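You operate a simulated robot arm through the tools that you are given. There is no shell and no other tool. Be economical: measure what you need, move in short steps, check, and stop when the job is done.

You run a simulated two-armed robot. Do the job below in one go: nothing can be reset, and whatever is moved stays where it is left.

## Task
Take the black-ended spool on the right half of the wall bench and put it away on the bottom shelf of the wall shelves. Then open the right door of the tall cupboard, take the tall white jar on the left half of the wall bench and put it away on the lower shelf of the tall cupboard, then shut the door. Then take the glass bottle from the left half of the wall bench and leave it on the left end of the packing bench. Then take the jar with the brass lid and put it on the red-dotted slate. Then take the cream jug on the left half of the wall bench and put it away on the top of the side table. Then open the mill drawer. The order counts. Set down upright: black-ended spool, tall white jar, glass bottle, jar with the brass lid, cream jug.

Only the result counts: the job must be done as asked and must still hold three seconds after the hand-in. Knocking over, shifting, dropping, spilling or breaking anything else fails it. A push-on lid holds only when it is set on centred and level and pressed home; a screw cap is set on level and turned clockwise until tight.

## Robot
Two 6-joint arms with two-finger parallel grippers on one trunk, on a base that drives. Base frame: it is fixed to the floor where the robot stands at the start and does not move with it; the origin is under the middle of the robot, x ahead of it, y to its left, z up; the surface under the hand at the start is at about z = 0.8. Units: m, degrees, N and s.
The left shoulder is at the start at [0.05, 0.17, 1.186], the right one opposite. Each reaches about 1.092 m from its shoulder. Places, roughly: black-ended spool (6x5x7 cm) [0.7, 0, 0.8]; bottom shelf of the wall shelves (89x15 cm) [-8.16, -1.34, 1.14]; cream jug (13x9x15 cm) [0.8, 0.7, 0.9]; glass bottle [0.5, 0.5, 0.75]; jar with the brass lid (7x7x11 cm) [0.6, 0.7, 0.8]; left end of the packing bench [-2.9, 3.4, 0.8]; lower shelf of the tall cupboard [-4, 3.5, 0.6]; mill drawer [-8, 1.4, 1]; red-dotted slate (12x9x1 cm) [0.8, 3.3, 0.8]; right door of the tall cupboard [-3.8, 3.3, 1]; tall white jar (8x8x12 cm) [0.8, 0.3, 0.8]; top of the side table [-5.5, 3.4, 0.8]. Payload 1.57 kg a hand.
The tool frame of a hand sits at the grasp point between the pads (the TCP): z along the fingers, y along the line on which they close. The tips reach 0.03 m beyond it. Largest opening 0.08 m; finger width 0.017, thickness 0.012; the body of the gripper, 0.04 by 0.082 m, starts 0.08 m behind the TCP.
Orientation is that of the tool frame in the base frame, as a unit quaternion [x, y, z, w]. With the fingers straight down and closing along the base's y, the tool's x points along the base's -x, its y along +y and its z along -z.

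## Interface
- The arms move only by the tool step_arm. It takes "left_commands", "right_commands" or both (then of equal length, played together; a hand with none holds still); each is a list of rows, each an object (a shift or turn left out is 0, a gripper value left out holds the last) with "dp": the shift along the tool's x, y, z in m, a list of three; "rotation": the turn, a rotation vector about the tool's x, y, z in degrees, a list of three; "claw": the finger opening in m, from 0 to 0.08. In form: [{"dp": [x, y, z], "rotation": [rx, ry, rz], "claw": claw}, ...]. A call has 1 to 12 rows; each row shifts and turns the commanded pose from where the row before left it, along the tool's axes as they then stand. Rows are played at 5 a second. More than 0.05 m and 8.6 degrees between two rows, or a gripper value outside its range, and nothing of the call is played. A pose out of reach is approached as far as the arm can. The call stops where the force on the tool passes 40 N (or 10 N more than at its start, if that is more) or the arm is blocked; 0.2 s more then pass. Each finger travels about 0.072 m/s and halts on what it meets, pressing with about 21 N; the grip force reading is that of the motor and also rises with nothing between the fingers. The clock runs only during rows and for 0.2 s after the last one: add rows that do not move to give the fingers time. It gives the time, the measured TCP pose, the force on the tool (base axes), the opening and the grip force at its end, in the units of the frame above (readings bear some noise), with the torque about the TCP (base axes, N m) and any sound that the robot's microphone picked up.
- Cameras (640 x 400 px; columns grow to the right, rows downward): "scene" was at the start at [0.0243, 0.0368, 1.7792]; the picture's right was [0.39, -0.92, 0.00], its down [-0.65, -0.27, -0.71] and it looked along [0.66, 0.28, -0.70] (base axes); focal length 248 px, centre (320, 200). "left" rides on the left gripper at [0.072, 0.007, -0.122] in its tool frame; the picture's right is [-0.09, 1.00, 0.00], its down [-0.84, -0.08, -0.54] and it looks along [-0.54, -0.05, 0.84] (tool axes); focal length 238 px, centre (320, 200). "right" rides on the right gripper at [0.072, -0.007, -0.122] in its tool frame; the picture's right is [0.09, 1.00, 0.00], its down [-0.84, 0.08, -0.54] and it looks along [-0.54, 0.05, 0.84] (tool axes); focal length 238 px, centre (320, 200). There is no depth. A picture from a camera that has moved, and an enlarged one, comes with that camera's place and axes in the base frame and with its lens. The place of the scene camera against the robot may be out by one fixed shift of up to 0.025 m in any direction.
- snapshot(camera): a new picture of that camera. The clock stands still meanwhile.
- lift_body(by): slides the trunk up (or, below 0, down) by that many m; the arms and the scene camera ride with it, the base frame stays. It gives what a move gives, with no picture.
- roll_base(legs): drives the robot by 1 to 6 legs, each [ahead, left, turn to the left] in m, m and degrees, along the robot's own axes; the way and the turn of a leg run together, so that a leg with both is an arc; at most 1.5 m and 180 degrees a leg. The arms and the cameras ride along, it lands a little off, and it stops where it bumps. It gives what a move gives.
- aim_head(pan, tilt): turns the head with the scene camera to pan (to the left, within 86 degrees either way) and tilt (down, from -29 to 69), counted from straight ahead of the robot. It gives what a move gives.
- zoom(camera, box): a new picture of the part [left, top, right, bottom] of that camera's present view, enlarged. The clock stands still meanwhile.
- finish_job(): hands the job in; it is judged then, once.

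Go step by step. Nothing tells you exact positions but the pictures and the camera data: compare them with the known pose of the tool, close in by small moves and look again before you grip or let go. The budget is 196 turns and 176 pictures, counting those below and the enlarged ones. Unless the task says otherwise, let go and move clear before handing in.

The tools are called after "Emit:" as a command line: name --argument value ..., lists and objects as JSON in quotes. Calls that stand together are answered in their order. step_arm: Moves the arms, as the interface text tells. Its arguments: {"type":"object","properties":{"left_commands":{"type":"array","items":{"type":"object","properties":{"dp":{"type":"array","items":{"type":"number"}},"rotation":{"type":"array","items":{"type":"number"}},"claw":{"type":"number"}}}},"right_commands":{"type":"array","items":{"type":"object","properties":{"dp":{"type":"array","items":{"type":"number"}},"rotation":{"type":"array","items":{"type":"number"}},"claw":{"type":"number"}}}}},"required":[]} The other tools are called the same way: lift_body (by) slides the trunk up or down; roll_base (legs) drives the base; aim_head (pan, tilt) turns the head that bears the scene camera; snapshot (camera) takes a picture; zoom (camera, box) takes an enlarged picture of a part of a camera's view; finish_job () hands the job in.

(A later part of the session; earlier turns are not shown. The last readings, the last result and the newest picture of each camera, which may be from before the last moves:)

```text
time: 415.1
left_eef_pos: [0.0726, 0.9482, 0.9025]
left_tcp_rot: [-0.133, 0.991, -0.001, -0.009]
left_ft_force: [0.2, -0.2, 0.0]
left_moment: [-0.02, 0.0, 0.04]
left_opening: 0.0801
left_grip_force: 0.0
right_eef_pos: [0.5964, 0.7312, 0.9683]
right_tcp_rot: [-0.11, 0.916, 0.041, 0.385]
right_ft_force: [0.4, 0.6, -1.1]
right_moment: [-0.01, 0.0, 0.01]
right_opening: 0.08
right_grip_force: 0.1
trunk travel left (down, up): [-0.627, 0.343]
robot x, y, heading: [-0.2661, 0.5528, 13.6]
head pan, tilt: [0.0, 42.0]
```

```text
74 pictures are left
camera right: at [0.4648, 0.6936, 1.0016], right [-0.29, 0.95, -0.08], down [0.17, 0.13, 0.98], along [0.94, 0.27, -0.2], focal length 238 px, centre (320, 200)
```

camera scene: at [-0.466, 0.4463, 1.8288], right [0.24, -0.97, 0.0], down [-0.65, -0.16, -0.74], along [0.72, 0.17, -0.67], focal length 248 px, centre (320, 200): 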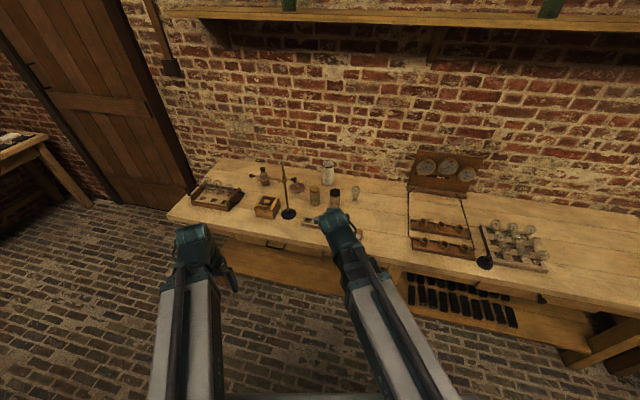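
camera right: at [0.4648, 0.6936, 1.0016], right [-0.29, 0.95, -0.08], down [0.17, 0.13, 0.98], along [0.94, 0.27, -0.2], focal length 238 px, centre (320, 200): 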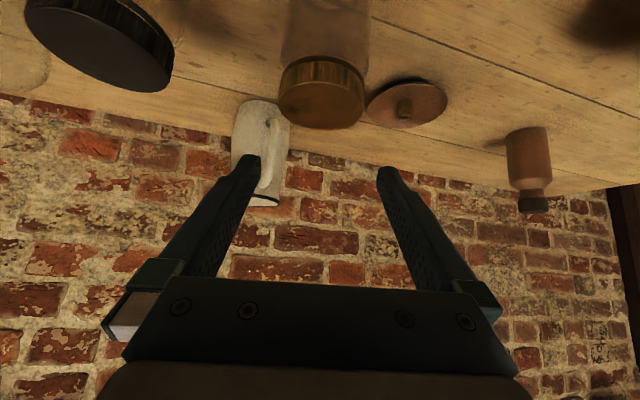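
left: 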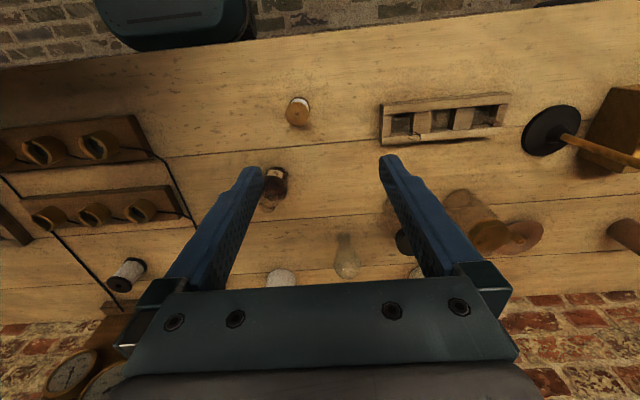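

The brass lid is centred between the fingers. I'll lower 6 cm and check again.

Emit:
lift_body --by -0.06

Emit:
snapshot --camera "right"

```text
time: 416.1
left_eef_pos: [0.0707, 0.9489, 0.8427]
left_tcp_rot: [-0.134, 0.991, -0.002, -0.009]
left_ft_force: [-0.1, -0.1, 0.1]
left_moment: [0.02, 0.0, -0.02]
left_opening: 0.08
left_grip_force: 0.1
right_eef_pos: [0.5976, 0.7321, 0.9076]
right_tcp_rot: [-0.11, 0.916, 0.041, 0.385]
right_ft_force: [-0.4, 0.3, 0.4]
right_moment: [-0.02, -0.01, 0.0]
right_opening: 0.0798
right_grip_force: 0.1
trunk travel left (down, up): [-0.567, 0.403]
robot x, y, heading: [-0.2699, 0.5575, 13.3]
head pan, tilt: [0.0, 42.0]
```

```text
73 pictures are left
camera right: at [0.4648, 0.6936, 0.9416], right [-0.29, 0.95, -0.08], down [0.17, 0.13, 0.98], along [0.94, 0.27, -0.2], focal length 238 px, centre (320, 200)
```

right: 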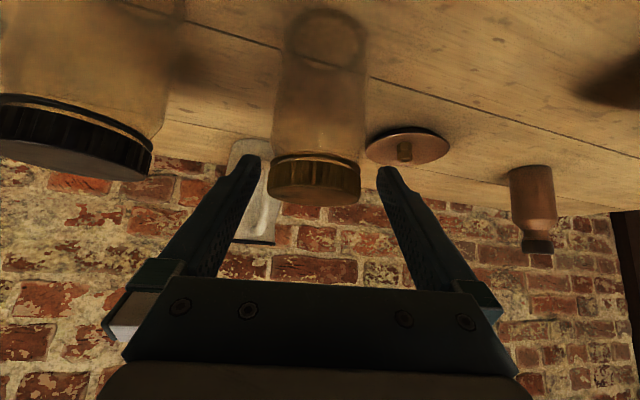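

Nearly centred, so I'll nudge 3 mm right and lower to grip the glass body below the lid.

Emit:
step_arm --right_commands '[{"dp": [0, -0.003, 0]}, {}]'

Emit:
lift_body --by -0.063

Emit:
snapshot --camera "right"

```text
time: 416.7
left_eef_pos: [0.0719, 0.9495, 0.8423]
left_tcp_rot: [-0.132, 0.991, -0.001, -0.008]
left_ft_force: [1.0, -0.2, 0.0]
left_moment: [0.0, 0.02, 0.0]
left_opening: 0.0799
left_grip_force: 0.1
right_eef_pos: [0.5976, 0.728, 0.9086]
right_tcp_rot: [-0.109, 0.916, 0.04, 0.385]
right_ft_force: [0.2, -0.1, 0.5]
right_moment: [0.02, -0.02, 0.0]
right_opening: 0.0801
right_grip_force: 0.1
trunk travel left (down, up): [-0.567, 0.403]
robot x, y, heading: [-0.2692, 0.5554, 13.6]
head pan, tilt: [0.0, 42.0]
```

```text
time: 417.7
left_eef_pos: [0.0717, 0.9484, 0.7787]
left_tcp_rot: [-0.133, 0.991, -0.002, -0.008]
left_ft_force: [-0.5, 0.2, 0.2]
left_moment: [-0.01, 0.0, 0.03]
left_opening: 0.0803
left_grip_force: 0.1
right_eef_pos: [0.5987, 0.7288, 0.8447]
right_tcp_rot: [-0.11, 0.916, 0.041, 0.385]
right_ft_force: [-0.3, -0.1, -1.0]
right_moment: [0.02, -0.01, -0.01]
right_opening: 0.0798
right_grip_force: 0.0
trunk travel left (down, up): [-0.504, 0.466]
robot x, y, heading: [-0.2691, 0.5547, 13.8]
head pan, tilt: [0.0, 42.0]
```

```text
72 pictures are left
camera right: at [0.4653, 0.6912, 0.8786], right [-0.29, 0.95, -0.08], down [0.17, 0.13, 0.98], along [0.94, 0.27, -0.2], focal length 238 px, centre (320, 200)
```

right: 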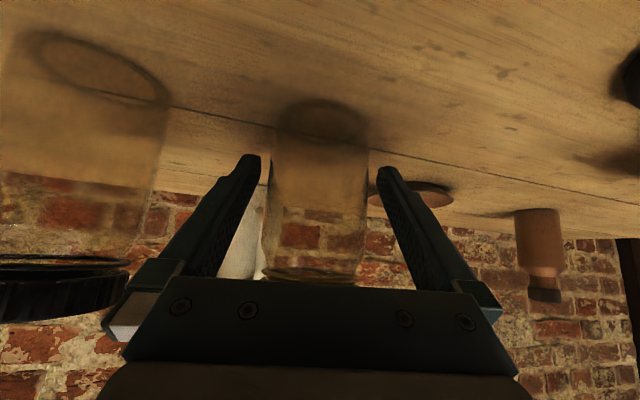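

Emit:
step_arm --right_commands '[{"claw": 0.07}, {"claw": 0.05}, {}, {}]'

Emit:
lift_body --by 0.05

Emit:
snapshot --camera "right"

```text
time: 418.7
left_eef_pos: [0.0725, 0.949, 0.779]
left_tcp_rot: [-0.132, 0.991, -0.001, -0.008]
left_ft_force: [0.6, 0.6, 0.6]
left_moment: [-0.04, 0.02, -0.01]
left_opening: 0.0798
left_grip_force: 0.1
right_eef_pos: [0.5978, 0.7297, 0.8456]
right_tcp_rot: [-0.109, 0.916, 0.04, 0.384]
right_ft_force: [0.2, 0.9, 1.1]
right_moment: [0.04, 0.01, 0.0]
right_opening: 0.0594
right_grip_force: 21.1
trunk travel left (down, up): [-0.504, 0.466]
robot x, y, heading: [-0.2676, 0.5544, 13.8]
head pan, tilt: [0.0, 42.0]
```

```text
time: 419.6
left_eef_pos: [0.0725, 0.9493, 0.8294]
left_tcp_rot: [-0.133, 0.991, -0.001, -0.008]
left_ft_force: [0.2, 0.2, 0.6]
left_moment: [-0.02, -0.04, -0.02]
left_opening: 0.0798
left_grip_force: 0.0
right_eef_pos: [0.5982, 0.7298, 0.8947]
right_tcp_rot: [-0.11, 0.916, 0.041, 0.384]
right_ft_force: [0.5, -0.3, -2.1]
right_moment: [-0.02, -0.01, 0.04]
right_opening: 0.0594
right_grip_force: 21.1
trunk travel left (down, up): [-0.554, 0.416]
robot x, y, heading: [-0.2631, 0.5555, 13.6]
head pan, tilt: [0.0, 42.0]
```

```text
71 pictures are left
camera right: at [0.4656, 0.6913, 0.9283], right [-0.29, 0.95, -0.08], down [0.17, 0.13, 0.98], along [0.94, 0.27, -0.2], focal length 238 px, centre (320, 200)
```

right: 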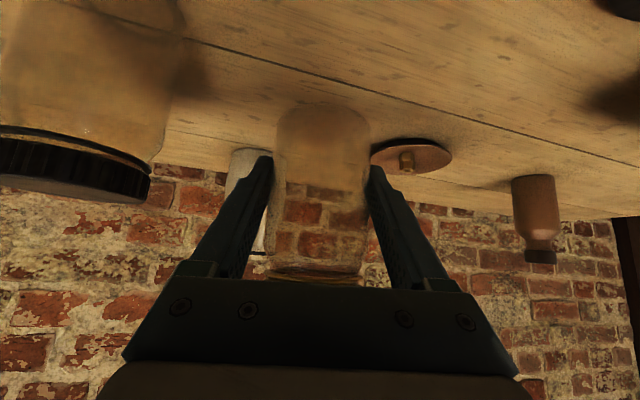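

The jar is lifted upright. I'll raise it, retract and drive to the corner bench with the slate.

Emit:
lift_body --by 0.3

Emit:
step_arm --right_commands '[{"dp": [0.034, 0, -0.0349]}, {"dp": [0.034, 0, -0.0349]}, {"dp": [0.034, 0, -0.0349]}, {"dp": [0.034, 0, -0.0349]}, {"dp": [0.034, 0, -0.0349]}, {}]'

Emit:
roll_base --legs '[[-0.35, 0, 0], [0, 0, 76.4], [1.4, 0, 0]]'

Emit:
aim_head --pan -45 --tilt 25

Emit:
snapshot --camera "scene"

```text
time: 422.6
left_eef_pos: [0.0726, 0.9489, 1.1289]
left_tcp_rot: [-0.133, 0.991, -0.001, -0.008]
left_ft_force: [0.1, 1.5, -0.4]
left_moment: [0.02, 0.01, 0.02]
left_opening: 0.0799
left_grip_force: 0.2
right_eef_pos: [0.5985, 0.7304, 1.1948]
right_tcp_rot: [-0.109, 0.916, 0.04, 0.385]
right_ft_force: [0.2, -0.4, -0.8]
right_moment: [0.03, 0.01, -0.01]
right_opening: 0.0596
right_grip_force: 21.8
trunk travel left (down, up): [-0.854, 0.116]
robot x, y, heading: [-0.2695, 0.5564, 13.6]
head pan, tilt: [0.0, 42.0]
```

```text
time: 424.0
left_eef_pos: [0.0733, 0.95, 1.128]
left_tcp_rot: [-0.133, 0.991, -0.001, -0.009]
left_ft_force: [1.0, 0.8, -0.2]
left_moment: [-0.01, 0.0, 0.0]
left_opening: 0.0802
left_grip_force: 0.1
right_eef_pos: [0.3629, 0.6744, 1.1945]
right_tcp_rot: [-0.109, 0.916, 0.041, 0.385]
right_ft_force: [0.3, 0.3, -1.4]
right_moment: [-0.03, 0.04, 0.02]
right_opening: 0.0597
right_grip_force: 21.0
trunk travel left (down, up): [-0.854, 0.116]
robot x, y, heading: [-0.2695, 0.5543, 13.9]
head pan, tilt: [0.0, 42.0]
```

```text
time: 436.1
left_eef_pos: [-0.8313, 2.3082, 1.129]
left_tcp_rot: [-0.699, 0.715, -0.006, -0.007]
left_ft_force: [-0.5, 0.0, 0.6]
left_moment: [-0.02, 0.03, -0.01]
left_opening: 0.0797
left_grip_force: 0.0
right_eef_pos: [-0.4856, 2.507, 1.1955]
right_tcp_rot: [-0.635, 0.669, 0.262, 0.284]
right_ft_force: [0.8, -0.2, -0.4]
right_moment: [-0.05, -0.03, 0.0]
right_opening: 0.0599
right_grip_force: 21.4
trunk travel left (down, up): [-0.854, 0.116]
robot x, y, heading: [-0.552, 1.869, 87.1]
head pan, tilt: [0.0, 42.0]
```

```text
time: 437.2
left_eef_pos: [-0.8311, 2.3075, 1.1288]
left_tcp_rot: [-0.698, 0.716, -0.005, -0.007]
left_ft_force: [0.5, 0.4, -0.5]
left_moment: [-0.02, 0.02, -0.04]
left_opening: 0.0797
left_grip_force: 0.0
right_eef_pos: [-0.4849, 2.5072, 1.1941]
right_tcp_rot: [-0.635, 0.668, 0.263, 0.284]
right_ft_force: [0.3, 0.0, -1.9]
right_moment: [-0.01, -0.03, 0.0]
right_opening: 0.0593
right_grip_force: 20.7
trunk travel left (down, up): [-0.854, 0.116]
robot x, y, heading: [-0.554, 1.8665, 86.9]
head pan, tilt: [-45.0, 25.0]
```

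```text
70 pictures are left
camera scene: at [-0.4957, 1.8956, 1.862], right [0.67, -0.74, 0.0], down [-0.31, -0.28, -0.91], along [0.67, 0.61, -0.42], focal length 248 px, centre (320, 200)
```

scene: 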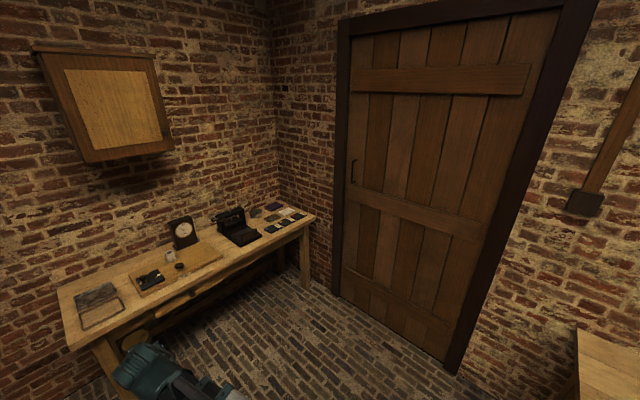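

Emit:
zoom --camera "scene" --box '[200, 180, 330, 260]'

Emit:
zoom --camera "scene" --box '[40, 190, 330, 370]'

```text
4.92 times, centred on (265, 220) of scene
camera zoom: at [-0.4957, 1.8956, 1.862], right [0.67, -0.74, 0.0], down [-0.31, -0.28, -0.91], along [0.67, 0.61, -0.42], focal length 1223 px, centre (591, 102)
```

zoom: 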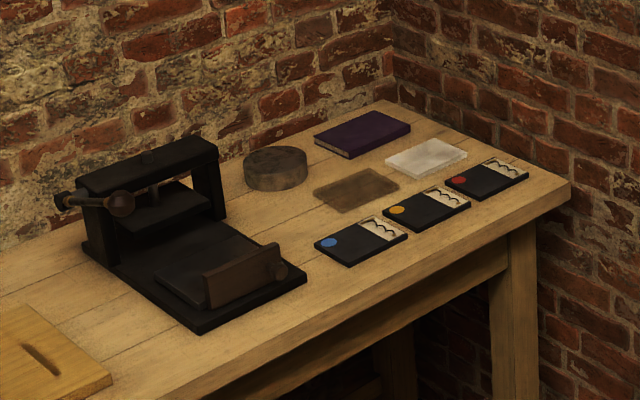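

```text
2.21 times, centred on (185, 280) of scene
camera zoom: at [-0.4957, 1.8956, 1.862], right [0.67, -0.74, 0.0], down [-0.31, -0.28, -0.91], along [0.67, 0.61, -0.42], focal length 548 px, centre (618, 23)
```

zoom: 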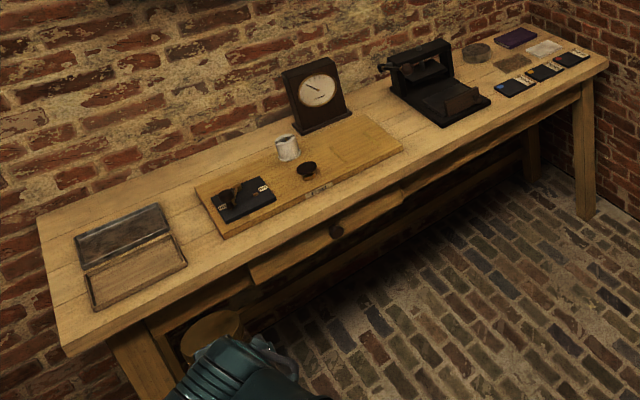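

The red-dotted slate is the rightmost one, at about (0.79, 3.29). I'll drive to x of about 0.5, keeping off the side wall, and extend the arm a bit to the right.

Emit:
roll_base --legs '[[0.35, 0, 3], [0, -1.05, 0]]'

Emit:
step_arm --right_commands '[{"dp": [0, -0.045, 0]}, {"dp": [0, -0.045, 0]}, {"dp": [0, -0.045, 0]}, {"dp": [0, -0.045, 0]}, {"dp": [0, -0.045, 0]}, {}]'

Emit:
snapshot --camera "right"

```text
time: 444.4
left_eef_pos: [0.1962, 2.6381, 1.1292]
left_tcp_rot: [0.716, -0.698, 0.006, 0.006]
left_ft_force: [0.5, 0.0, 0.1]
left_moment: [-0.02, 0.03, 0.0]
left_opening: 0.0799
left_grip_force: 0.1
right_eef_pos: [0.5321, 2.8544, 1.1939]
right_tcp_rot: [-0.651, 0.653, 0.269, 0.279]
right_ft_force: [0.6, 0.8, -2.2]
right_moment: [0.0, 0.05, -0.06]
right_opening: 0.0595
right_grip_force: 20.2
trunk travel left (down, up): [-0.854, 0.116]
robot x, y, heading: [0.4978, 2.2128, 89.8]
head pan, tilt: [-45.0, 25.0]
```

```text
time: 445.9
left_eef_pos: [0.1952, 2.6391, 1.1289]
left_tcp_rot: [0.716, -0.698, 0.007, 0.006]
left_ft_force: [-0.3, -0.6, 0.0]
left_moment: [-0.03, 0.0, 0.02]
left_opening: 0.0801
left_grip_force: 0.0
right_eef_pos: [0.7574, 2.8497, 1.195]
right_tcp_rot: [-0.651, 0.653, 0.27, 0.278]
right_ft_force: [-0.8, -1.2, -1.2]
right_moment: [-0.01, 0.01, -0.01]
right_opening: 0.0595
right_grip_force: 20.9
trunk travel left (down, up): [-0.854, 0.116]
robot x, y, heading: [0.5005, 2.2108, 89.6]
head pan, tilt: [-45.0, 25.0]
```

```text
67 pictures are left
camera right: at [0.7621, 2.7125, 1.2285], right [-1.0, -0.06, -0.08], down [-0.09, 0.2, 0.98], along [-0.04, 0.98, -0.2], focal length 238 px, centre (320, 200)
```

right: 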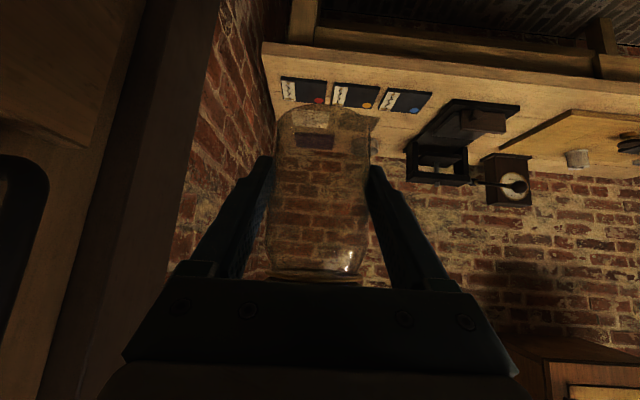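

Emit:
zoom --camera "right" --box '[255, 30, 445, 150]'

```text
3.33 times, centred on (350, 90) of right
camera zoom: at [0.7621, 2.7125, 1.2285], right [-1.0, -0.06, -0.08], down [-0.09, 0.2, 0.98], along [-0.04, 0.98, -0.2], focal length 794 px, centre (220, 567)
```

zoom: 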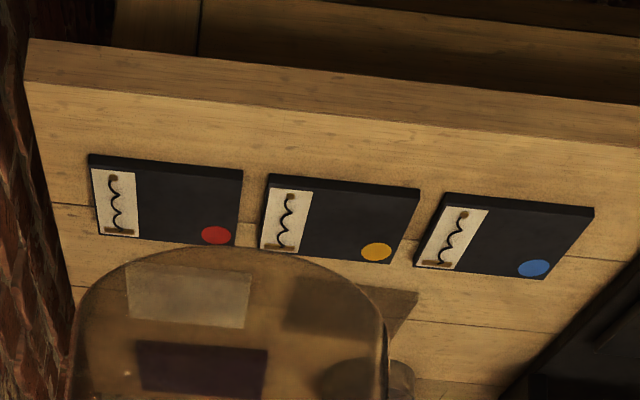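

The red slate spans x 0.746 to 0.866 and y 3.257 to 3.342, with its centre at (0.806, 3.298). I'll drive in 0.2 m and reach over it.

Emit:
roll_base --legs '[[0.2, 0, 0]]'

Emit:
step_arm --right_commands '[{"dp": [-0.0285, -0.0082, 0.0292]}, {"dp": [-0.0285, -0.0082, 0.0292]}, {"dp": [-0.0285, -0.0082, 0.0292]}, {"dp": [-0.0285, -0.0082, 0.0292]}, {"dp": [-0.0285, -0.0082, 0.0292]}, {"dp": [-0.0285, -0.0082, 0.0292]}, {}]'

Emit:
lift_body --by -0.25

Emit:
snapshot --camera "right"

```text
time: 447.4
left_eef_pos: [0.1975, 2.8403, 1.1287]
left_tcp_rot: [0.715, -0.699, 0.006, 0.006]
left_ft_force: [0.7, -0.3, -0.1]
left_moment: [0.0, -0.01, 0.02]
left_opening: 0.0802
left_grip_force: 0.1
right_eef_pos: [0.7592, 3.0505, 1.1931]
right_tcp_rot: [-0.65, 0.654, 0.269, 0.278]
right_ft_force: [0.2, 0.3, -3.4]
right_moment: [-0.07, -0.01, -0.01]
right_opening: 0.0595
right_grip_force: 21.2
trunk travel left (down, up): [-0.854, 0.116]
robot x, y, heading: [0.4982, 2.4107, 89.8]
head pan, tilt: [-45.0, 25.0]
```

```text
time: 449.1
left_eef_pos: [0.1968, 2.8381, 1.1302]
left_tcp_rot: [0.716, -0.698, 0.006, 0.006]
left_ft_force: [-0.4, -0.8, 0.8]
left_moment: [0.03, 0.01, 0.01]
left_opening: 0.0803
left_grip_force: 0.0
right_eef_pos: [0.8121, 3.2959, 1.1947]
right_tcp_rot: [-0.65, 0.654, 0.269, 0.278]
right_ft_force: [0.7, 0.7, -1.6]
right_moment: [0.02, -0.02, 0.02]
right_opening: 0.0594
right_grip_force: 21.3
trunk travel left (down, up): [-0.854, 0.116]
robot x, y, heading: [0.498, 2.4115, 89.8]
head pan, tilt: [-45.0, 25.0]
```

```text
time: 451.6
left_eef_pos: [0.1968, 2.8392, 0.8793]
left_tcp_rot: [0.716, -0.698, 0.007, 0.007]
left_ft_force: [0.6, -1.0, 0.2]
left_moment: [-0.02, -0.04, 0.02]
left_opening: 0.0802
left_grip_force: 0.0
right_eef_pos: [0.8118, 3.2957, 0.9452]
right_tcp_rot: [-0.65, 0.654, 0.269, 0.278]
right_ft_force: [0.0, 0.5, -1.5]
right_moment: [-0.03, 0.0, -0.03]
right_opening: 0.0593
right_grip_force: 21.3
trunk travel left (down, up): [-0.604, 0.366]
robot x, y, heading: [0.4975, 2.4129, 89.6]
head pan, tilt: [-45.0, 25.0]
```

```text
65 pictures are left
camera right: at [0.8162, 3.158, 0.9784], right [-1.0, -0.05, -0.08], down [-0.09, 0.2, 0.98], along [-0.04, 0.98, -0.2], focal length 238 px, centre (320, 200)
```

right: 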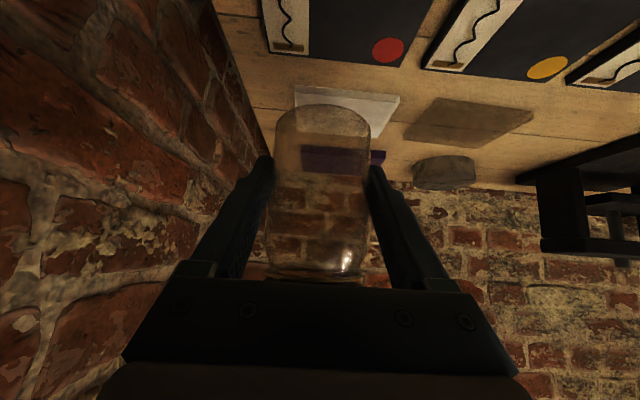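

The slate's centre is confirmed at about (0.805, 3.299). I'll fine-tune by 6 mm and lower.

Emit:
step_arm --right_commands '[{"dp": [-0.002, 0.0065, 0.002]}, {}]'

Emit:
lift_body --by -0.07

Emit:
snapshot --camera "right"

```text
time: 452.2
left_eef_pos: [0.1982, 2.8394, 0.878]
left_tcp_rot: [0.716, -0.698, 0.006, 0.006]
left_ft_force: [0.9, 0.7, -0.4]
left_moment: [-0.03, 0.02, 0.05]
left_opening: 0.0801
left_grip_force: 0.1
right_eef_pos: [0.8055, 3.299, 0.9442]
right_tcp_rot: [-0.65, 0.654, 0.269, 0.279]
right_ft_force: [-0.3, 0.1, -1.5]
right_moment: [-0.01, -0.01, -0.02]
right_opening: 0.0593
right_grip_force: 21.1
trunk travel left (down, up): [-0.604, 0.366]
robot x, y, heading: [0.5007, 2.4148, 89.6]
head pan, tilt: [-45.0, 25.0]
```

```text
time: 453.3
left_eef_pos: [0.1971, 2.8398, 0.8102]
left_tcp_rot: [0.715, -0.699, 0.006, 0.006]
left_ft_force: [-0.1, 0.4, -0.3]
left_moment: [-0.03, 0.0, 0.01]
left_opening: 0.08
left_grip_force: 0.0
right_eef_pos: [0.8047, 3.2986, 0.8744]
right_tcp_rot: [-0.65, 0.654, 0.269, 0.277]
right_ft_force: [0.2, 0.1, -2.2]
right_moment: [-0.03, -0.01, -0.01]
right_opening: 0.0598
right_grip_force: 21.1
trunk travel left (down, up): [-0.534, 0.436]
robot x, y, heading: [0.4979, 2.4088, 89.8]
head pan, tilt: [-45.0, 25.0]
```

```text
64 pictures are left
camera right: at [0.8099, 3.1613, 0.9084], right [-1.0, -0.05, -0.08], down [-0.08, 0.2, 0.98], along [-0.04, 0.98, -0.21], focal length 238 px, centre (320, 200)
```

right: 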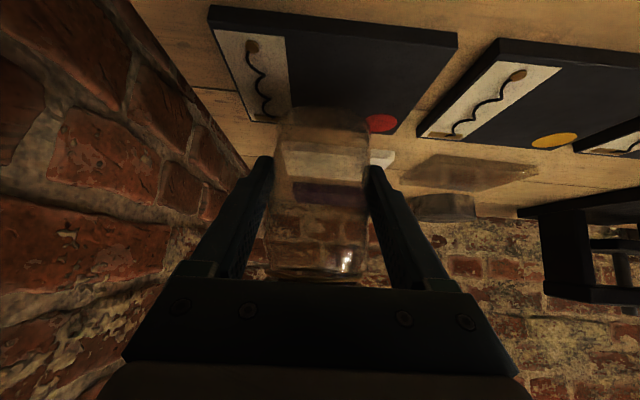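

Emit:
lift_body --by -0.014

Emit:
lift_body --by -0.005

Emit:
snapshot --camera "right"

```text
time: 453.9
left_eef_pos: [0.1974, 2.8389, 0.7943]
left_tcp_rot: [0.715, -0.699, 0.006, 0.005]
left_ft_force: [0.3, -0.6, -0.1]
left_moment: [0.0, 0.03, -0.02]
left_opening: 0.0801
left_grip_force: 0.0
right_eef_pos: [0.8052, 3.2992, 0.861]
right_tcp_rot: [-0.65, 0.654, 0.269, 0.278]
right_ft_force: [-0.1, 0.3, -1.8]
right_moment: [-0.02, 0.0, 0.0]
right_opening: 0.0595
right_grip_force: 20.9
trunk travel left (down, up): [-0.52, 0.45]
robot x, y, heading: [0.4943, 2.4124, 89.8]
head pan, tilt: [-45.0, 25.0]
```

```text
time: 454.5
left_eef_pos: [0.1962, 2.8387, 0.7907]
left_tcp_rot: [0.716, -0.698, 0.006, 0.006]
left_ft_force: [0.5, 0.4, -0.2]
left_moment: [0.0, 0.0, 0.02]
left_opening: 0.08
left_grip_force: 0.1
right_eef_pos: [0.8045, 3.2979, 0.8549]
right_tcp_rot: [-0.651, 0.654, 0.268, 0.277]
right_ft_force: [0.1, 0.1, -2.2]
right_moment: [-0.03, 0.0, 0.02]
right_opening: 0.0595
right_grip_force: 21.4
trunk travel left (down, up): [-0.515, 0.455]
robot x, y, heading: [0.497, 2.4116, 89.7]
head pan, tilt: [-45.0, 25.0]
```

```text
63 pictures are left
camera right: at [0.8099, 3.1614, 0.8893], right [-1.0, -0.05, -0.08], down [-0.09, 0.2, 0.98], along [-0.04, 0.98, -0.21], focal length 238 px, centre (320, 200)
```

right: 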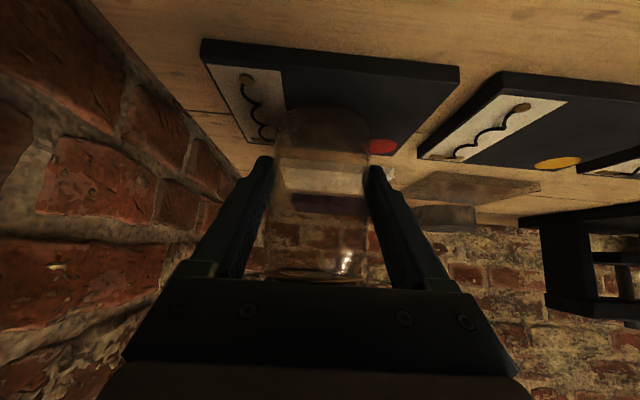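

Emit:
lift_body --by -0.004

Emit:
lift_body --by -0.003

Emit:
lift_body --by -0.003

```text
time: 455.0
left_eef_pos: [0.1964, 2.8392, 0.7865]
left_tcp_rot: [0.715, -0.699, 0.007, 0.007]
left_ft_force: [0.2, -0.1, 0.7]
left_moment: [0.0, 0.01, 0.02]
left_opening: 0.0798
left_grip_force: 0.0
right_eef_pos: [0.8058, 3.2975, 0.8516]
right_tcp_rot: [-0.65, 0.654, 0.268, 0.277]
right_ft_force: [0.9, -0.7, 2.1]
right_moment: [0.06, 0.05, -0.01]
right_opening: 0.0597
right_grip_force: 17.2
trunk travel left (down, up): [-0.511, 0.459]
robot x, y, heading: [0.4987, 2.4124, 89.7]
head pan, tilt: [-45.0, 25.0]
```

```text
time: 455.5
left_eef_pos: [0.198, 2.8369, 0.7836]
left_tcp_rot: [0.716, -0.699, 0.006, 0.005]
left_ft_force: [0.7, 0.0, 0.1]
left_moment: [-0.03, 0.01, 0.02]
left_opening: 0.0802
left_grip_force: 0.0
right_eef_pos: [0.805, 3.2989, 0.8505]
right_tcp_rot: [-0.65, 0.654, 0.27, 0.279]
right_ft_force: [0.9, 1.5, 13.9]
right_moment: [0.13, 0.26, -0.03]
right_opening: 0.0595
right_grip_force: 21.3
trunk travel left (down, up): [-0.508, 0.462]
robot x, y, heading: [0.4964, 2.4093, 89.7]
head pan, tilt: [-45.0, 25.0]
```

```text
time: 456.0
left_eef_pos: [0.1956, 2.8374, 0.7799]
left_tcp_rot: [0.716, -0.698, 0.006, 0.005]
left_ft_force: [-0.1, 0.3, 0.8]
left_moment: [-0.01, 0.02, -0.02]
left_opening: 0.0801
left_grip_force: 0.2
right_eef_pos: [0.8052, 3.2974, 0.8468]
right_tcp_rot: [-0.65, 0.654, 0.269, 0.278]
right_ft_force: [-0.5, 0.3, 13.2]
right_moment: [0.07, 0.29, -0.02]
right_opening: 0.0595
right_grip_force: 21.4
trunk travel left (down, up): [-0.505, 0.465]
robot x, y, heading: [0.4969, 2.4153, 89.8]
head pan, tilt: [-45.0, 25.0]
```

It's in contact with the slate. I'll release slowly.

Emit:
step_arm --right_commands '[{"claw": 0.065}, {"claw": 0.08}, {}, {}]'

Emit:
snapshot --camera "right"

```text
time: 457.0
left_eef_pos: [0.1984, 2.8382, 0.7797]
left_tcp_rot: [0.716, -0.698, 0.006, 0.005]
left_ft_force: [0.4, -0.2, -0.3]
left_moment: [0.01, -0.03, 0.0]
left_opening: 0.0803
left_grip_force: 0.1
right_eef_pos: [0.8051, 3.2987, 0.8464]
right_tcp_rot: [-0.65, 0.654, 0.268, 0.278]
right_ft_force: [-0.5, 0.2, 0.6]
right_moment: [-0.01, -0.01, -0.01]
right_opening: 0.0797
right_grip_force: 0.2
trunk travel left (down, up): [-0.505, 0.465]
robot x, y, heading: [0.4976, 2.4119, 89.7]
head pan, tilt: [-45.0, 25.0]
```

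```text
62 pictures are left
camera right: at [0.8098, 3.1612, 0.8794], right [-1.0, -0.05, -0.08], down [-0.09, 0.2, 0.98], along [-0.04, 0.98, -0.21], focal length 238 px, centre (320, 200)
```

right: 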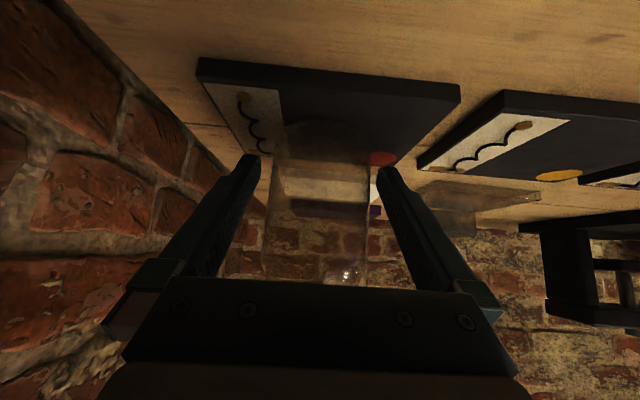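

The jar stands on the slate. I'll retreat straight back and verify.

Emit:
step_arm --right_commands '[{"dp": [0.034, 0, -0.0349]}, {"dp": [0.034, 0, -0.0349]}, {"dp": [0.034, 0, -0.0349]}, {"dp": [0.034, 0, -0.0349]}, {"dp": [0.03, 0, -0.031]}, {}]'

Emit:
lift_body --by 0.35

Emit:
roll_base --legs '[[-0.3, 0, 0]]'

Emit:
aim_head --pan -20 --tilt 35

Emit:
zoom --camera "scene" --box '[240, 120, 440, 245]'

```text
time: 458.4
left_eef_pos: [0.1978, 2.8377, 0.7797]
left_tcp_rot: [0.716, -0.698, 0.006, 0.007]
left_ft_force: [-0.2, 0.3, -0.7]
left_moment: [0.02, 0.03, 0.0]
left_opening: 0.0801
left_grip_force: 0.0
right_eef_pos: [0.8019, 3.0601, 0.8459]
right_tcp_rot: [-0.65, 0.654, 0.27, 0.278]
right_ft_force: [0.7, 0.0, 0.3]
right_moment: [0.0, 0.02, 0.0]
right_opening: 0.0797
right_grip_force: 0.0
trunk travel left (down, up): [-0.505, 0.465]
robot x, y, heading: [0.5006, 2.4116, 89.9]
head pan, tilt: [-45.0, 25.0]
```

```text
time: 461.9
left_eef_pos: [0.198, 2.8379, 1.1308]
left_tcp_rot: [0.716, -0.699, 0.006, 0.007]
left_ft_force: [0.0, -0.5, 0.0]
left_moment: [-0.01, 0.01, 0.02]
left_opening: 0.0798
left_grip_force: 0.0
right_eef_pos: [0.8029, 3.0605, 1.1973]
right_tcp_rot: [-0.65, 0.654, 0.269, 0.279]
right_ft_force: [0.4, 0.0, 0.8]
right_moment: [0.0, -0.02, 0.02]
right_opening: 0.0799
right_grip_force: 0.1
trunk travel left (down, up): [-0.855, 0.115]
robot x, y, heading: [0.4943, 2.4125, 90.0]
head pan, tilt: [-45.0, 25.0]
```

```text
time: 463.9
left_eef_pos: [0.1948, 2.5362, 1.1321]
left_tcp_rot: [0.717, -0.697, 0.007, 0.005]
left_ft_force: [-0.7, -0.6, 0.6]
left_moment: [0.07, 0.01, -0.02]
left_opening: 0.0802
left_grip_force: 0.0
right_eef_pos: [0.7991, 2.7602, 1.1968]
right_tcp_rot: [-0.651, 0.652, 0.27, 0.278]
right_ft_force: [-0.3, 0.5, -0.6]
right_moment: [0.04, -0.01, -0.01]
right_opening: 0.0801
right_grip_force: 0.1
trunk travel left (down, up): [-0.855, 0.115]
robot x, y, heading: [0.4964, 2.112, 89.5]
head pan, tilt: [-45.0, 25.0]
```

```text
time: 464.8
left_eef_pos: [0.1944, 2.5371, 1.1298]
left_tcp_rot: [0.717, -0.697, 0.006, 0.006]
left_ft_force: [-0.4, 0.1, -0.7]
left_moment: [0.0, 0.01, 0.02]
left_opening: 0.0801
left_grip_force: 0.0
right_eef_pos: [0.7982, 2.761, 1.1962]
right_tcp_rot: [-0.651, 0.653, 0.269, 0.279]
right_ft_force: [-0.1, 0.0, -0.5]
right_moment: [-0.04, -0.01, -0.02]
right_opening: 0.0799
right_grip_force: 0.0
trunk travel left (down, up): [-0.855, 0.115]
robot x, y, heading: [0.4944, 2.1144, 89.7]
head pan, tilt: [-20.0, 35.0]
```

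```text
3.20 times, centred on (340, 182) of scene
camera zoom: at [0.5156, 2.1608, 1.8474], right [0.94, -0.35, 0.0], down [-0.2, -0.54, -0.82], along [0.28, 0.77, -0.57], focal length 795 px, centre (256, 256)
```

zoom: 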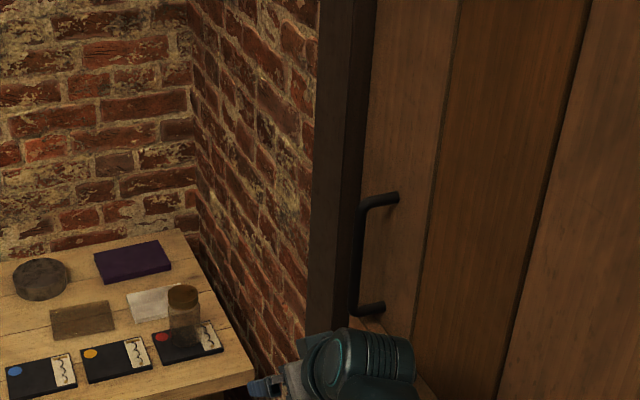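

The jar stands upright on the red-dotted slate. Next is the cream jug, so I'll drive back to the wall bench facing it.

Emit:
roll_base --legs '[[0, 1.05, 0], [-1.4, 0, 0], [0, 0, -90]]'

Emit:
step_arm --right_commands '[{"dp": [0, 0.045, 0]}, {"dp": [0, 0.045, 0]}, {"dp": [0, 0.045, 0]}, {"dp": [0, 0.045, 0]}, {}]'

Emit:
aim_head --pan 0 --tilt 38

Emit:
snapshot --camera "right"

Emit:
zoom --camera "scene" --box '[220, 110, 420, 235]'

```text
time: 480.6
left_eef_pos: [-0.1122, 1.0316, 1.1293]
left_tcp_rot: [-0.032, 0.999, 0.0, -0.009]
left_ft_force: [0.4, -0.6, -0.2]
left_moment: [0.02, -0.01, 0.01]
left_opening: 0.0797
left_grip_force: 0.0
right_eef_pos: [0.1323, 0.4369, 1.195]
right_tcp_rot: [-0.016, 0.922, 0.001, 0.387]
right_ft_force: [0.5, -0.9, 0.3]
right_moment: [0.02, 0.04, -0.01]
right_opening: 0.08
right_grip_force: 0.1
trunk travel left (down, up): [-0.855, 0.115]
robot x, y, heading: [-0.528, 0.716, 2.2]
head pan, tilt: [-20.0, 35.0]
```

```text
time: 481.8
left_eef_pos: [-0.113, 1.0324, 1.1307]
left_tcp_rot: [-0.033, 0.999, -0.001, -0.01]
left_ft_force: [0.1, -0.1, 0.1]
left_moment: [-0.01, 0.02, 0.01]
left_opening: 0.0801
left_grip_force: 0.1
right_eef_pos: [0.1287, 0.6159, 1.1958]
right_tcp_rot: [-0.016, 0.922, 0.002, 0.387]
right_ft_force: [-0.5, -0.2, 0.0]
right_moment: [-0.02, 0.04, 0.03]
right_opening: 0.0799
right_grip_force: 0.1
trunk travel left (down, up): [-0.855, 0.115]
robot x, y, heading: [-0.5245, 0.7112, 1.8]
head pan, tilt: [-20.0, 35.0]
```

```text
time: 482.6
left_eef_pos: [-0.1126, 1.0312, 1.1303]
left_tcp_rot: [-0.032, 0.999, -0.001, -0.008]
left_ft_force: [0.1, 0.3, -0.5]
left_moment: [-0.01, -0.01, -0.02]
left_opening: 0.0801
left_grip_force: 0.1
right_eef_pos: [0.1278, 0.6157, 1.1967]
right_tcp_rot: [-0.016, 0.921, 0.002, 0.388]
right_ft_force: [-0.3, -0.1, 0.0]
right_moment: [0.03, -0.04, 0.0]
right_opening: 0.08
right_grip_force: 0.1
trunk travel left (down, up): [-0.855, 0.115]
robot x, y, heading: [-0.5239, 0.7155, 2.0]
head pan, tilt: [0.0, 38.0]
```

```text
60 pictures are left
camera right: at [-0.0091, 0.6056, 1.2295], right [-0.1, 0.99, -0.08], down [0.2, 0.09, 0.98], along [0.98, 0.08, -0.2], focal length 238 px, centre (320, 200)
```

right: 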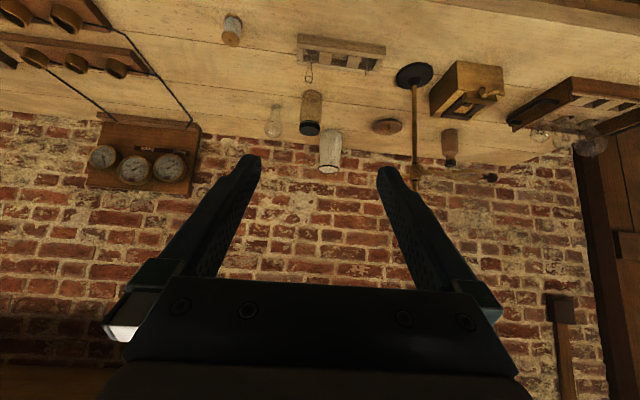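

```text
3.20 times, centred on (320, 172) of scene
camera zoom: at [-0.4907, 0.7214, 1.8428], right [0.03, -1.0, 0.0], down [-0.62, -0.02, -0.79], along [0.79, 0.03, -0.62], focal length 795 px, centre (320, 288)
```

zoom: 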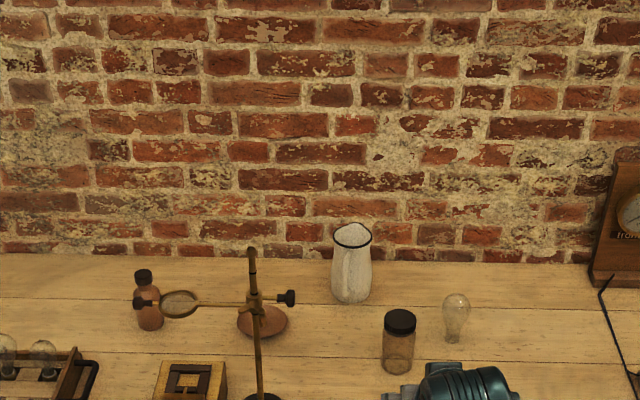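

The jug's handle points toward me. I'll zoom in more to measure the rim, neck and belly widths.

Emit:
zoom --camera "scene" --box '[305, 145, 355, 180]'

Emit:
zoom --camera "right" --box '[295, 80, 375, 180]'

```text
11.43 times, centred on (330, 162) of scene
camera zoom: at [-0.4907, 0.7214, 1.8428], right [0.03, -1.0, 0.0], down [-0.62, -0.02, -0.79], along [0.79, 0.03, -0.62], focal length 2840 px, centre (206, 629)
```

zoom: 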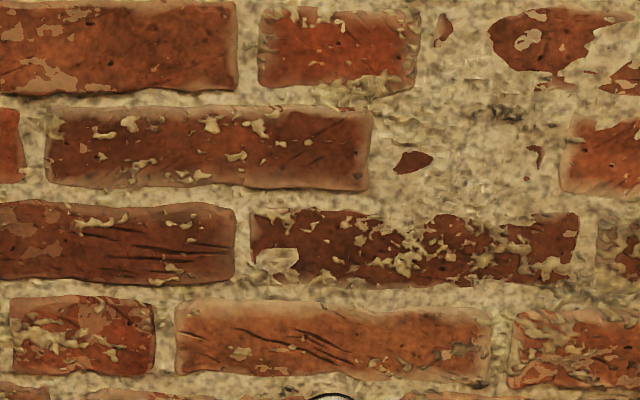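

```text
4.00 times, centred on (335, 130) of right
camera zoom: at [-0.0091, 0.6056, 1.2295], right [-0.1, 0.99, -0.08], down [0.2, 0.09, 0.98], along [0.98, 0.08, -0.2], focal length 953 px, centre (260, 480)
```

zoom: 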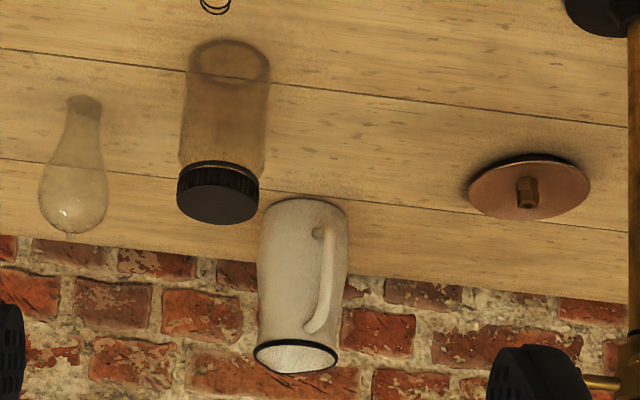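

Estimated widths are rim about 7.5 cm, neck about 7.2 cm and belly about 8.6 cm. I'll grip the neck just under the rim from above, which has a few mm of margin per side. First I'll align with the jug at about (0.795, 0.70).

Emit:
roll_base --legs '[[0.275, 0.107, -2]]'

Emit:
step_arm --right_commands '[{"dp": [-0.034, 0, 0.0349]}, {"dp": [-0.034, 0, 0.0349]}, {"dp": [-0.034, 0, 0.0349]}, {"dp": [-0.034, 0, 0.0349]}, {"dp": [-0.034, 0, 0.0349]}, {"dp": [-0.034, 0, 0.0349]}, {}]'

Emit:
snapshot --camera "right"

```text
time: 484.7
left_eef_pos: [0.1783, 1.1281, 1.1304]
left_tcp_rot: [-0.016, 1.0, 0.0, -0.01]
left_ft_force: [-0.5, -0.4, 0.5]
left_moment: [0.02, 0.03, -0.03]
left_opening: 0.0798
left_grip_force: 0.0
right_eef_pos: [0.4049, 0.7047, 1.195]
right_tcp_rot: [-0.001, 0.922, -0.005, 0.387]
right_ft_force: [-0.5, -0.2, 0.2]
right_moment: [0.0, 0.03, -0.01]
right_opening: 0.0796
right_grip_force: 0.1
trunk travel left (down, up): [-0.855, 0.115]
robot x, y, heading: [-0.2474, 0.8293, -0.1]
head pan, tilt: [0.0, 38.0]
```

```text
time: 486.3
left_eef_pos: [0.1783, 1.1281, 1.1295]
left_tcp_rot: [-0.015, 1.0, 0.0, -0.008]
left_ft_force: [-0.3, 0.0, 0.1]
left_moment: [0.02, -0.03, 0.0]
left_opening: 0.0802
left_grip_force: 0.1
right_eef_pos: [0.6956, 0.7057, 1.1971]
right_tcp_rot: [0.0, 0.922, -0.004, 0.388]
right_ft_force: [0.0, -0.2, -0.4]
right_moment: [0.01, -0.02, -0.01]
right_opening: 0.0801
right_grip_force: 0.1
trunk travel left (down, up): [-0.855, 0.115]
robot x, y, heading: [-0.2415, 0.8281, -0.3]
head pan, tilt: [0.0, 38.0]
```

```text
56 pictures are left
camera right: at [0.5583, 0.6988, 1.2299], right [-0.06, 1.0, -0.08], down [0.2, 0.09, 0.98], along [0.98, 0.04, -0.2], focal length 238 px, centre (320, 200)
```

right: 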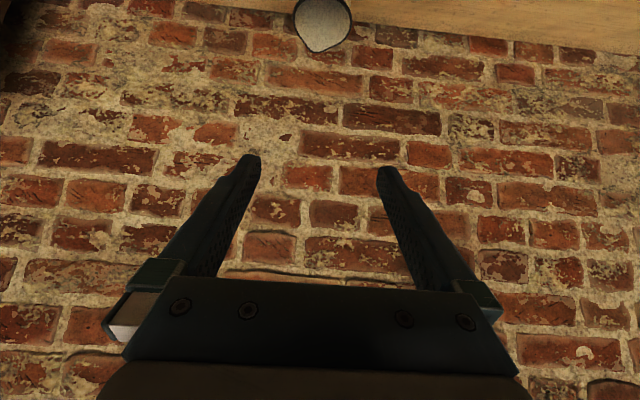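

The rim centre is near (0.80, 0.694). I'll move above it and lower partway.

Emit:
step_arm --right_commands '[{"dp": [-0.0235, -0.0035, 0.0242]}, {"dp": [-0.0235, -0.0035, 0.0242]}, {"dp": [-0.0235, -0.0035, 0.0242]}, {}]'

Emit:
lift_body --by -0.18

Emit:
snapshot --camera "right"

```text
time: 487.3
left_eef_pos: [0.1779, 1.1288, 1.13]
left_tcp_rot: [-0.015, 1.0, 0.0, -0.008]
left_ft_force: [-0.4, 0.7, 0.0]
left_moment: [0.01, 0.0, 0.04]
left_opening: 0.0799
left_grip_force: 0.1
right_eef_pos: [0.7959, 0.6924, 1.1957]
right_tcp_rot: [-0.001, 0.922, -0.004, 0.386]
right_ft_force: [-0.2, 0.6, 0.4]
right_moment: [0.0, 0.0, 0.02]
right_opening: 0.0798
right_grip_force: 0.2
trunk travel left (down, up): [-0.855, 0.115]
robot x, y, heading: [-0.2469, 0.824, -0.1]
head pan, tilt: [0.0, 38.0]
```

```text
time: 489.3
left_eef_pos: [0.178, 1.1286, 0.9497]
left_tcp_rot: [-0.016, 1.0, 0.0, -0.008]
left_ft_force: [0.1, 0.3, -0.1]
left_moment: [-0.01, -0.03, -0.05]
left_opening: 0.0797
left_grip_force: 0.1
right_eef_pos: [0.7953, 0.6918, 1.0169]
right_tcp_rot: [0.0, 0.923, -0.005, 0.385]
right_ft_force: [-0.6, 1.1, -0.4]
right_moment: [0.01, 0.03, 0.02]
right_opening: 0.0801
right_grip_force: 0.0
trunk travel left (down, up): [-0.675, 0.295]
robot x, y, heading: [-0.2456, 0.8283, 0.1]
head pan, tilt: [0.0, 38.0]
```

```text
55 pictures are left
camera right: at [0.6585, 0.6861, 1.0495], right [-0.06, 1.0, -0.08], down [0.2, 0.09, 0.98], along [0.98, 0.04, -0.21], focal length 238 px, centre (320, 200)
```

right: 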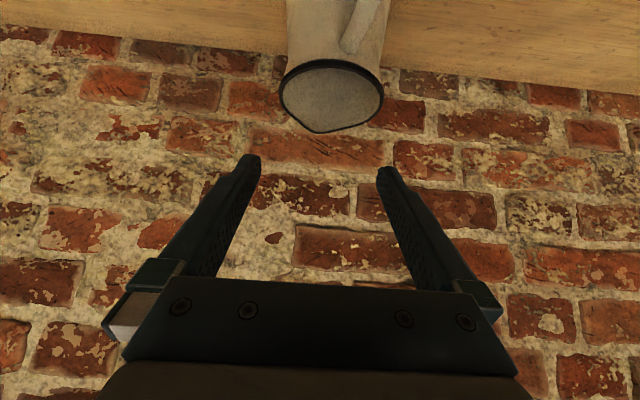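

The rim centre is about 2 mm to the left of the hand. I'll adjust slightly and lower to just above the rim.

Emit:
step_arm --right_commands '[{"dp": [-0.003, 0.002, 0.003]}, {}]'

Emit:
lift_body --by -0.045

Emit:
snapshot --camera "right"

```text
time: 489.9
left_eef_pos: [0.1781, 1.1284, 0.95]
left_tcp_rot: [-0.016, 1.0, 0.0, -0.008]
left_ft_force: [-0.8, 0.7, -0.3]
left_moment: [-0.02, 0.02, 0.0]
left_opening: 0.0799
left_grip_force: 0.1
right_eef_pos: [0.7999, 0.6924, 1.0154]
right_tcp_rot: [-0.001, 0.923, -0.005, 0.386]
right_ft_force: [0.3, 0.1, 1.1]
right_moment: [0.02, 0.0, 0.02]
right_opening: 0.0799
right_grip_force: 0.0
trunk travel left (down, up): [-0.675, 0.295]
robot x, y, heading: [-0.2459, 0.8237, -0.0]
head pan, tilt: [0.0, 38.0]
```

```text
time: 490.8
left_eef_pos: [0.1773, 1.1276, 0.9048]
left_tcp_rot: [-0.016, 1.0, 0.0, -0.008]
left_ft_force: [0.3, 1.3, -0.1]
left_moment: [0.02, -0.02, -0.01]
left_opening: 0.08
left_grip_force: 0.0
right_eef_pos: [0.8006, 0.6938, 0.9711]
right_tcp_rot: [-0.001, 0.923, -0.005, 0.386]
right_ft_force: [0.1, -0.1, 0.2]
right_moment: [-0.01, 0.0, -0.01]
right_opening: 0.0796
right_grip_force: 0.1
trunk travel left (down, up): [-0.63, 0.34]
robot x, y, heading: [-0.2438, 0.8243, 0.0]
head pan, tilt: [0.0, 38.0]
```

```text
54 pictures are left
camera right: at [0.6623, 0.6874, 1.0046], right [-0.06, 1.0, -0.08], down [0.2, 0.09, 0.98], along [0.98, 0.04, -0.21], focal length 238 px, centre (320, 200)
```

right: 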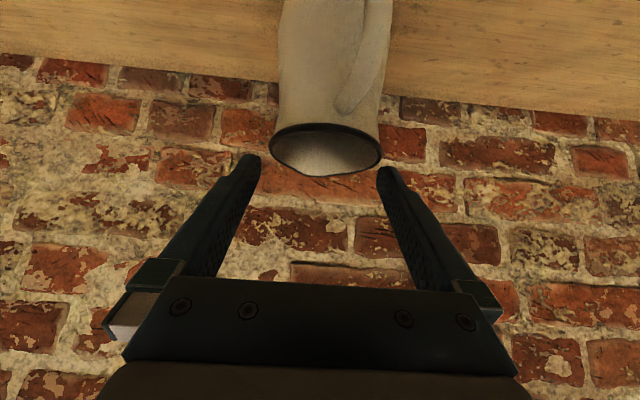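

The rim is centred within about 1 mm. I'll lower around the neck in small steps.

Emit:
lift_body --by -0.025

Emit:
lift_body --by -0.02

Emit:
snapshot --camera "right"

```text
time: 491.5
left_eef_pos: [0.1772, 1.1291, 0.8806]
left_tcp_rot: [-0.015, 1.0, 0.0, -0.009]
left_ft_force: [-0.7, 0.1, 0.0]
left_moment: [-0.03, 0.02, 0.0]
left_opening: 0.0798
left_grip_force: 0.0
right_eef_pos: [0.8001, 0.6932, 0.9469]
right_tcp_rot: [-0.001, 0.923, -0.005, 0.386]
right_ft_force: [0.8, -0.3, 0.6]
right_moment: [0.01, -0.01, -0.04]
right_opening: 0.0801
right_grip_force: 0.1
trunk travel left (down, up): [-0.605, 0.365]
robot x, y, heading: [-0.2473, 0.8272, 0.0]
head pan, tilt: [0.0, 38.0]
```

```text
time: 492.1
left_eef_pos: [0.1767, 1.1294, 0.8604]
left_tcp_rot: [-0.017, 1.0, 0.0, -0.009]
left_ft_force: [-0.2, 1.2, -0.1]
left_moment: [0.0, 0.01, 0.03]
left_opening: 0.0799
left_grip_force: 0.0
right_eef_pos: [0.7996, 0.693, 0.9262]
right_tcp_rot: [-0.001, 0.923, -0.006, 0.385]
right_ft_force: [-0.6, 1.0, -0.5]
right_moment: [-0.02, 0.01, 0.02]
right_opening: 0.0802
right_grip_force: 0.0
trunk travel left (down, up): [-0.585, 0.385]
robot x, y, heading: [-0.2458, 0.8254, 0.2]
head pan, tilt: [0.0, 38.0]
```

```text
53 pictures are left
camera right: at [0.6625, 0.6877, 0.9594], right [-0.06, 1.0, -0.08], down [0.2, 0.09, 0.98], along [0.98, 0.04, -0.21], focal length 238 px, centre (320, 200)
```

right: 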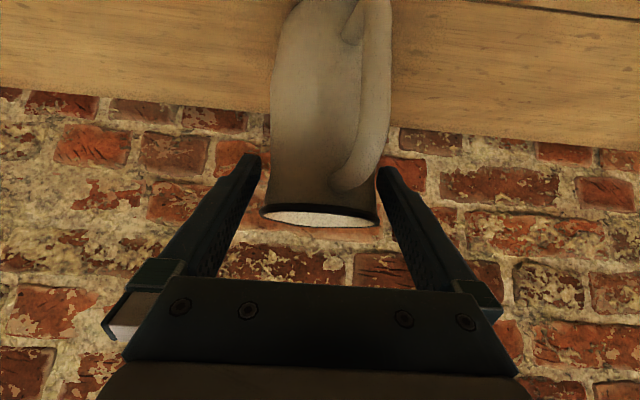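

Centred around the neck. I'll go 6 mm lower, then close gently.

Emit:
lift_body --by -0.007

Emit:
step_arm --right_commands '[{"claw": 0.074}, {"claw": 0.068}, {"claw": 0.055}, {}, {}]'

Emit:
snapshot --camera "right"

```text
time: 492.7
left_eef_pos: [0.1779, 1.128, 0.8542]
left_tcp_rot: [-0.016, 1.0, 0.0, -0.009]
left_ft_force: [0.2, -0.3, -0.6]
left_moment: [-0.03, 0.01, 0.03]
left_opening: 0.08
left_grip_force: 0.1
right_eef_pos: [0.8007, 0.6933, 0.9177]
right_tcp_rot: [-0.001, 0.922, -0.004, 0.386]
right_ft_force: [0.1, -0.1, 0.5]
right_moment: [0.05, -0.01, 0.04]
right_opening: 0.08
right_grip_force: 0.0
trunk travel left (down, up): [-0.578, 0.392]
robot x, y, heading: [-0.2455, 0.8231, 0.0]
head pan, tilt: [0.0, 38.0]
```

```text
time: 493.9
left_eef_pos: [0.1778, 1.1278, 0.8536]
left_tcp_rot: [-0.016, 1.0, 0.0, -0.009]
left_ft_force: [-1.1, 0.1, 0.4]
left_moment: [-0.02, 0.02, -0.01]
left_opening: 0.08
left_grip_force: 0.1
right_eef_pos: [0.7991, 0.6939, 0.9187]
right_tcp_rot: [0.0, 0.922, -0.005, 0.386]
right_ft_force: [1.6, 0.6, 1.0]
right_moment: [-0.07, -0.08, 0.05]
right_opening: 0.0759
right_grip_force: 20.9
trunk travel left (down, up): [-0.578, 0.392]
robot x, y, heading: [-0.2464, 0.828, -0.1]
head pan, tilt: [0.0, 38.0]
```

```text
52 pictures are left
camera right: at [0.6626, 0.6874, 0.9525], right [-0.06, 1.0, -0.08], down [0.2, 0.09, 0.98], along [0.98, 0.04, -0.21], focal length 238 px, centre (320, 200)
```

right: 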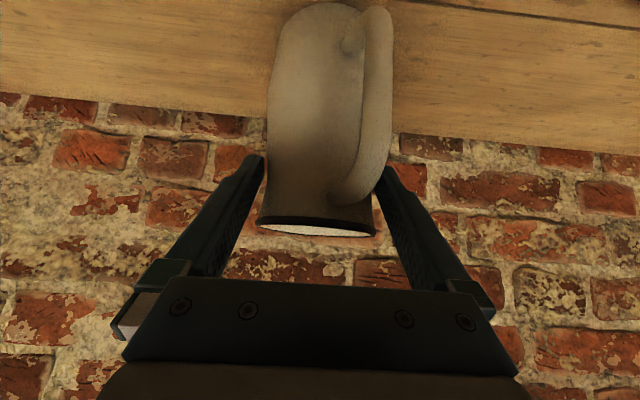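

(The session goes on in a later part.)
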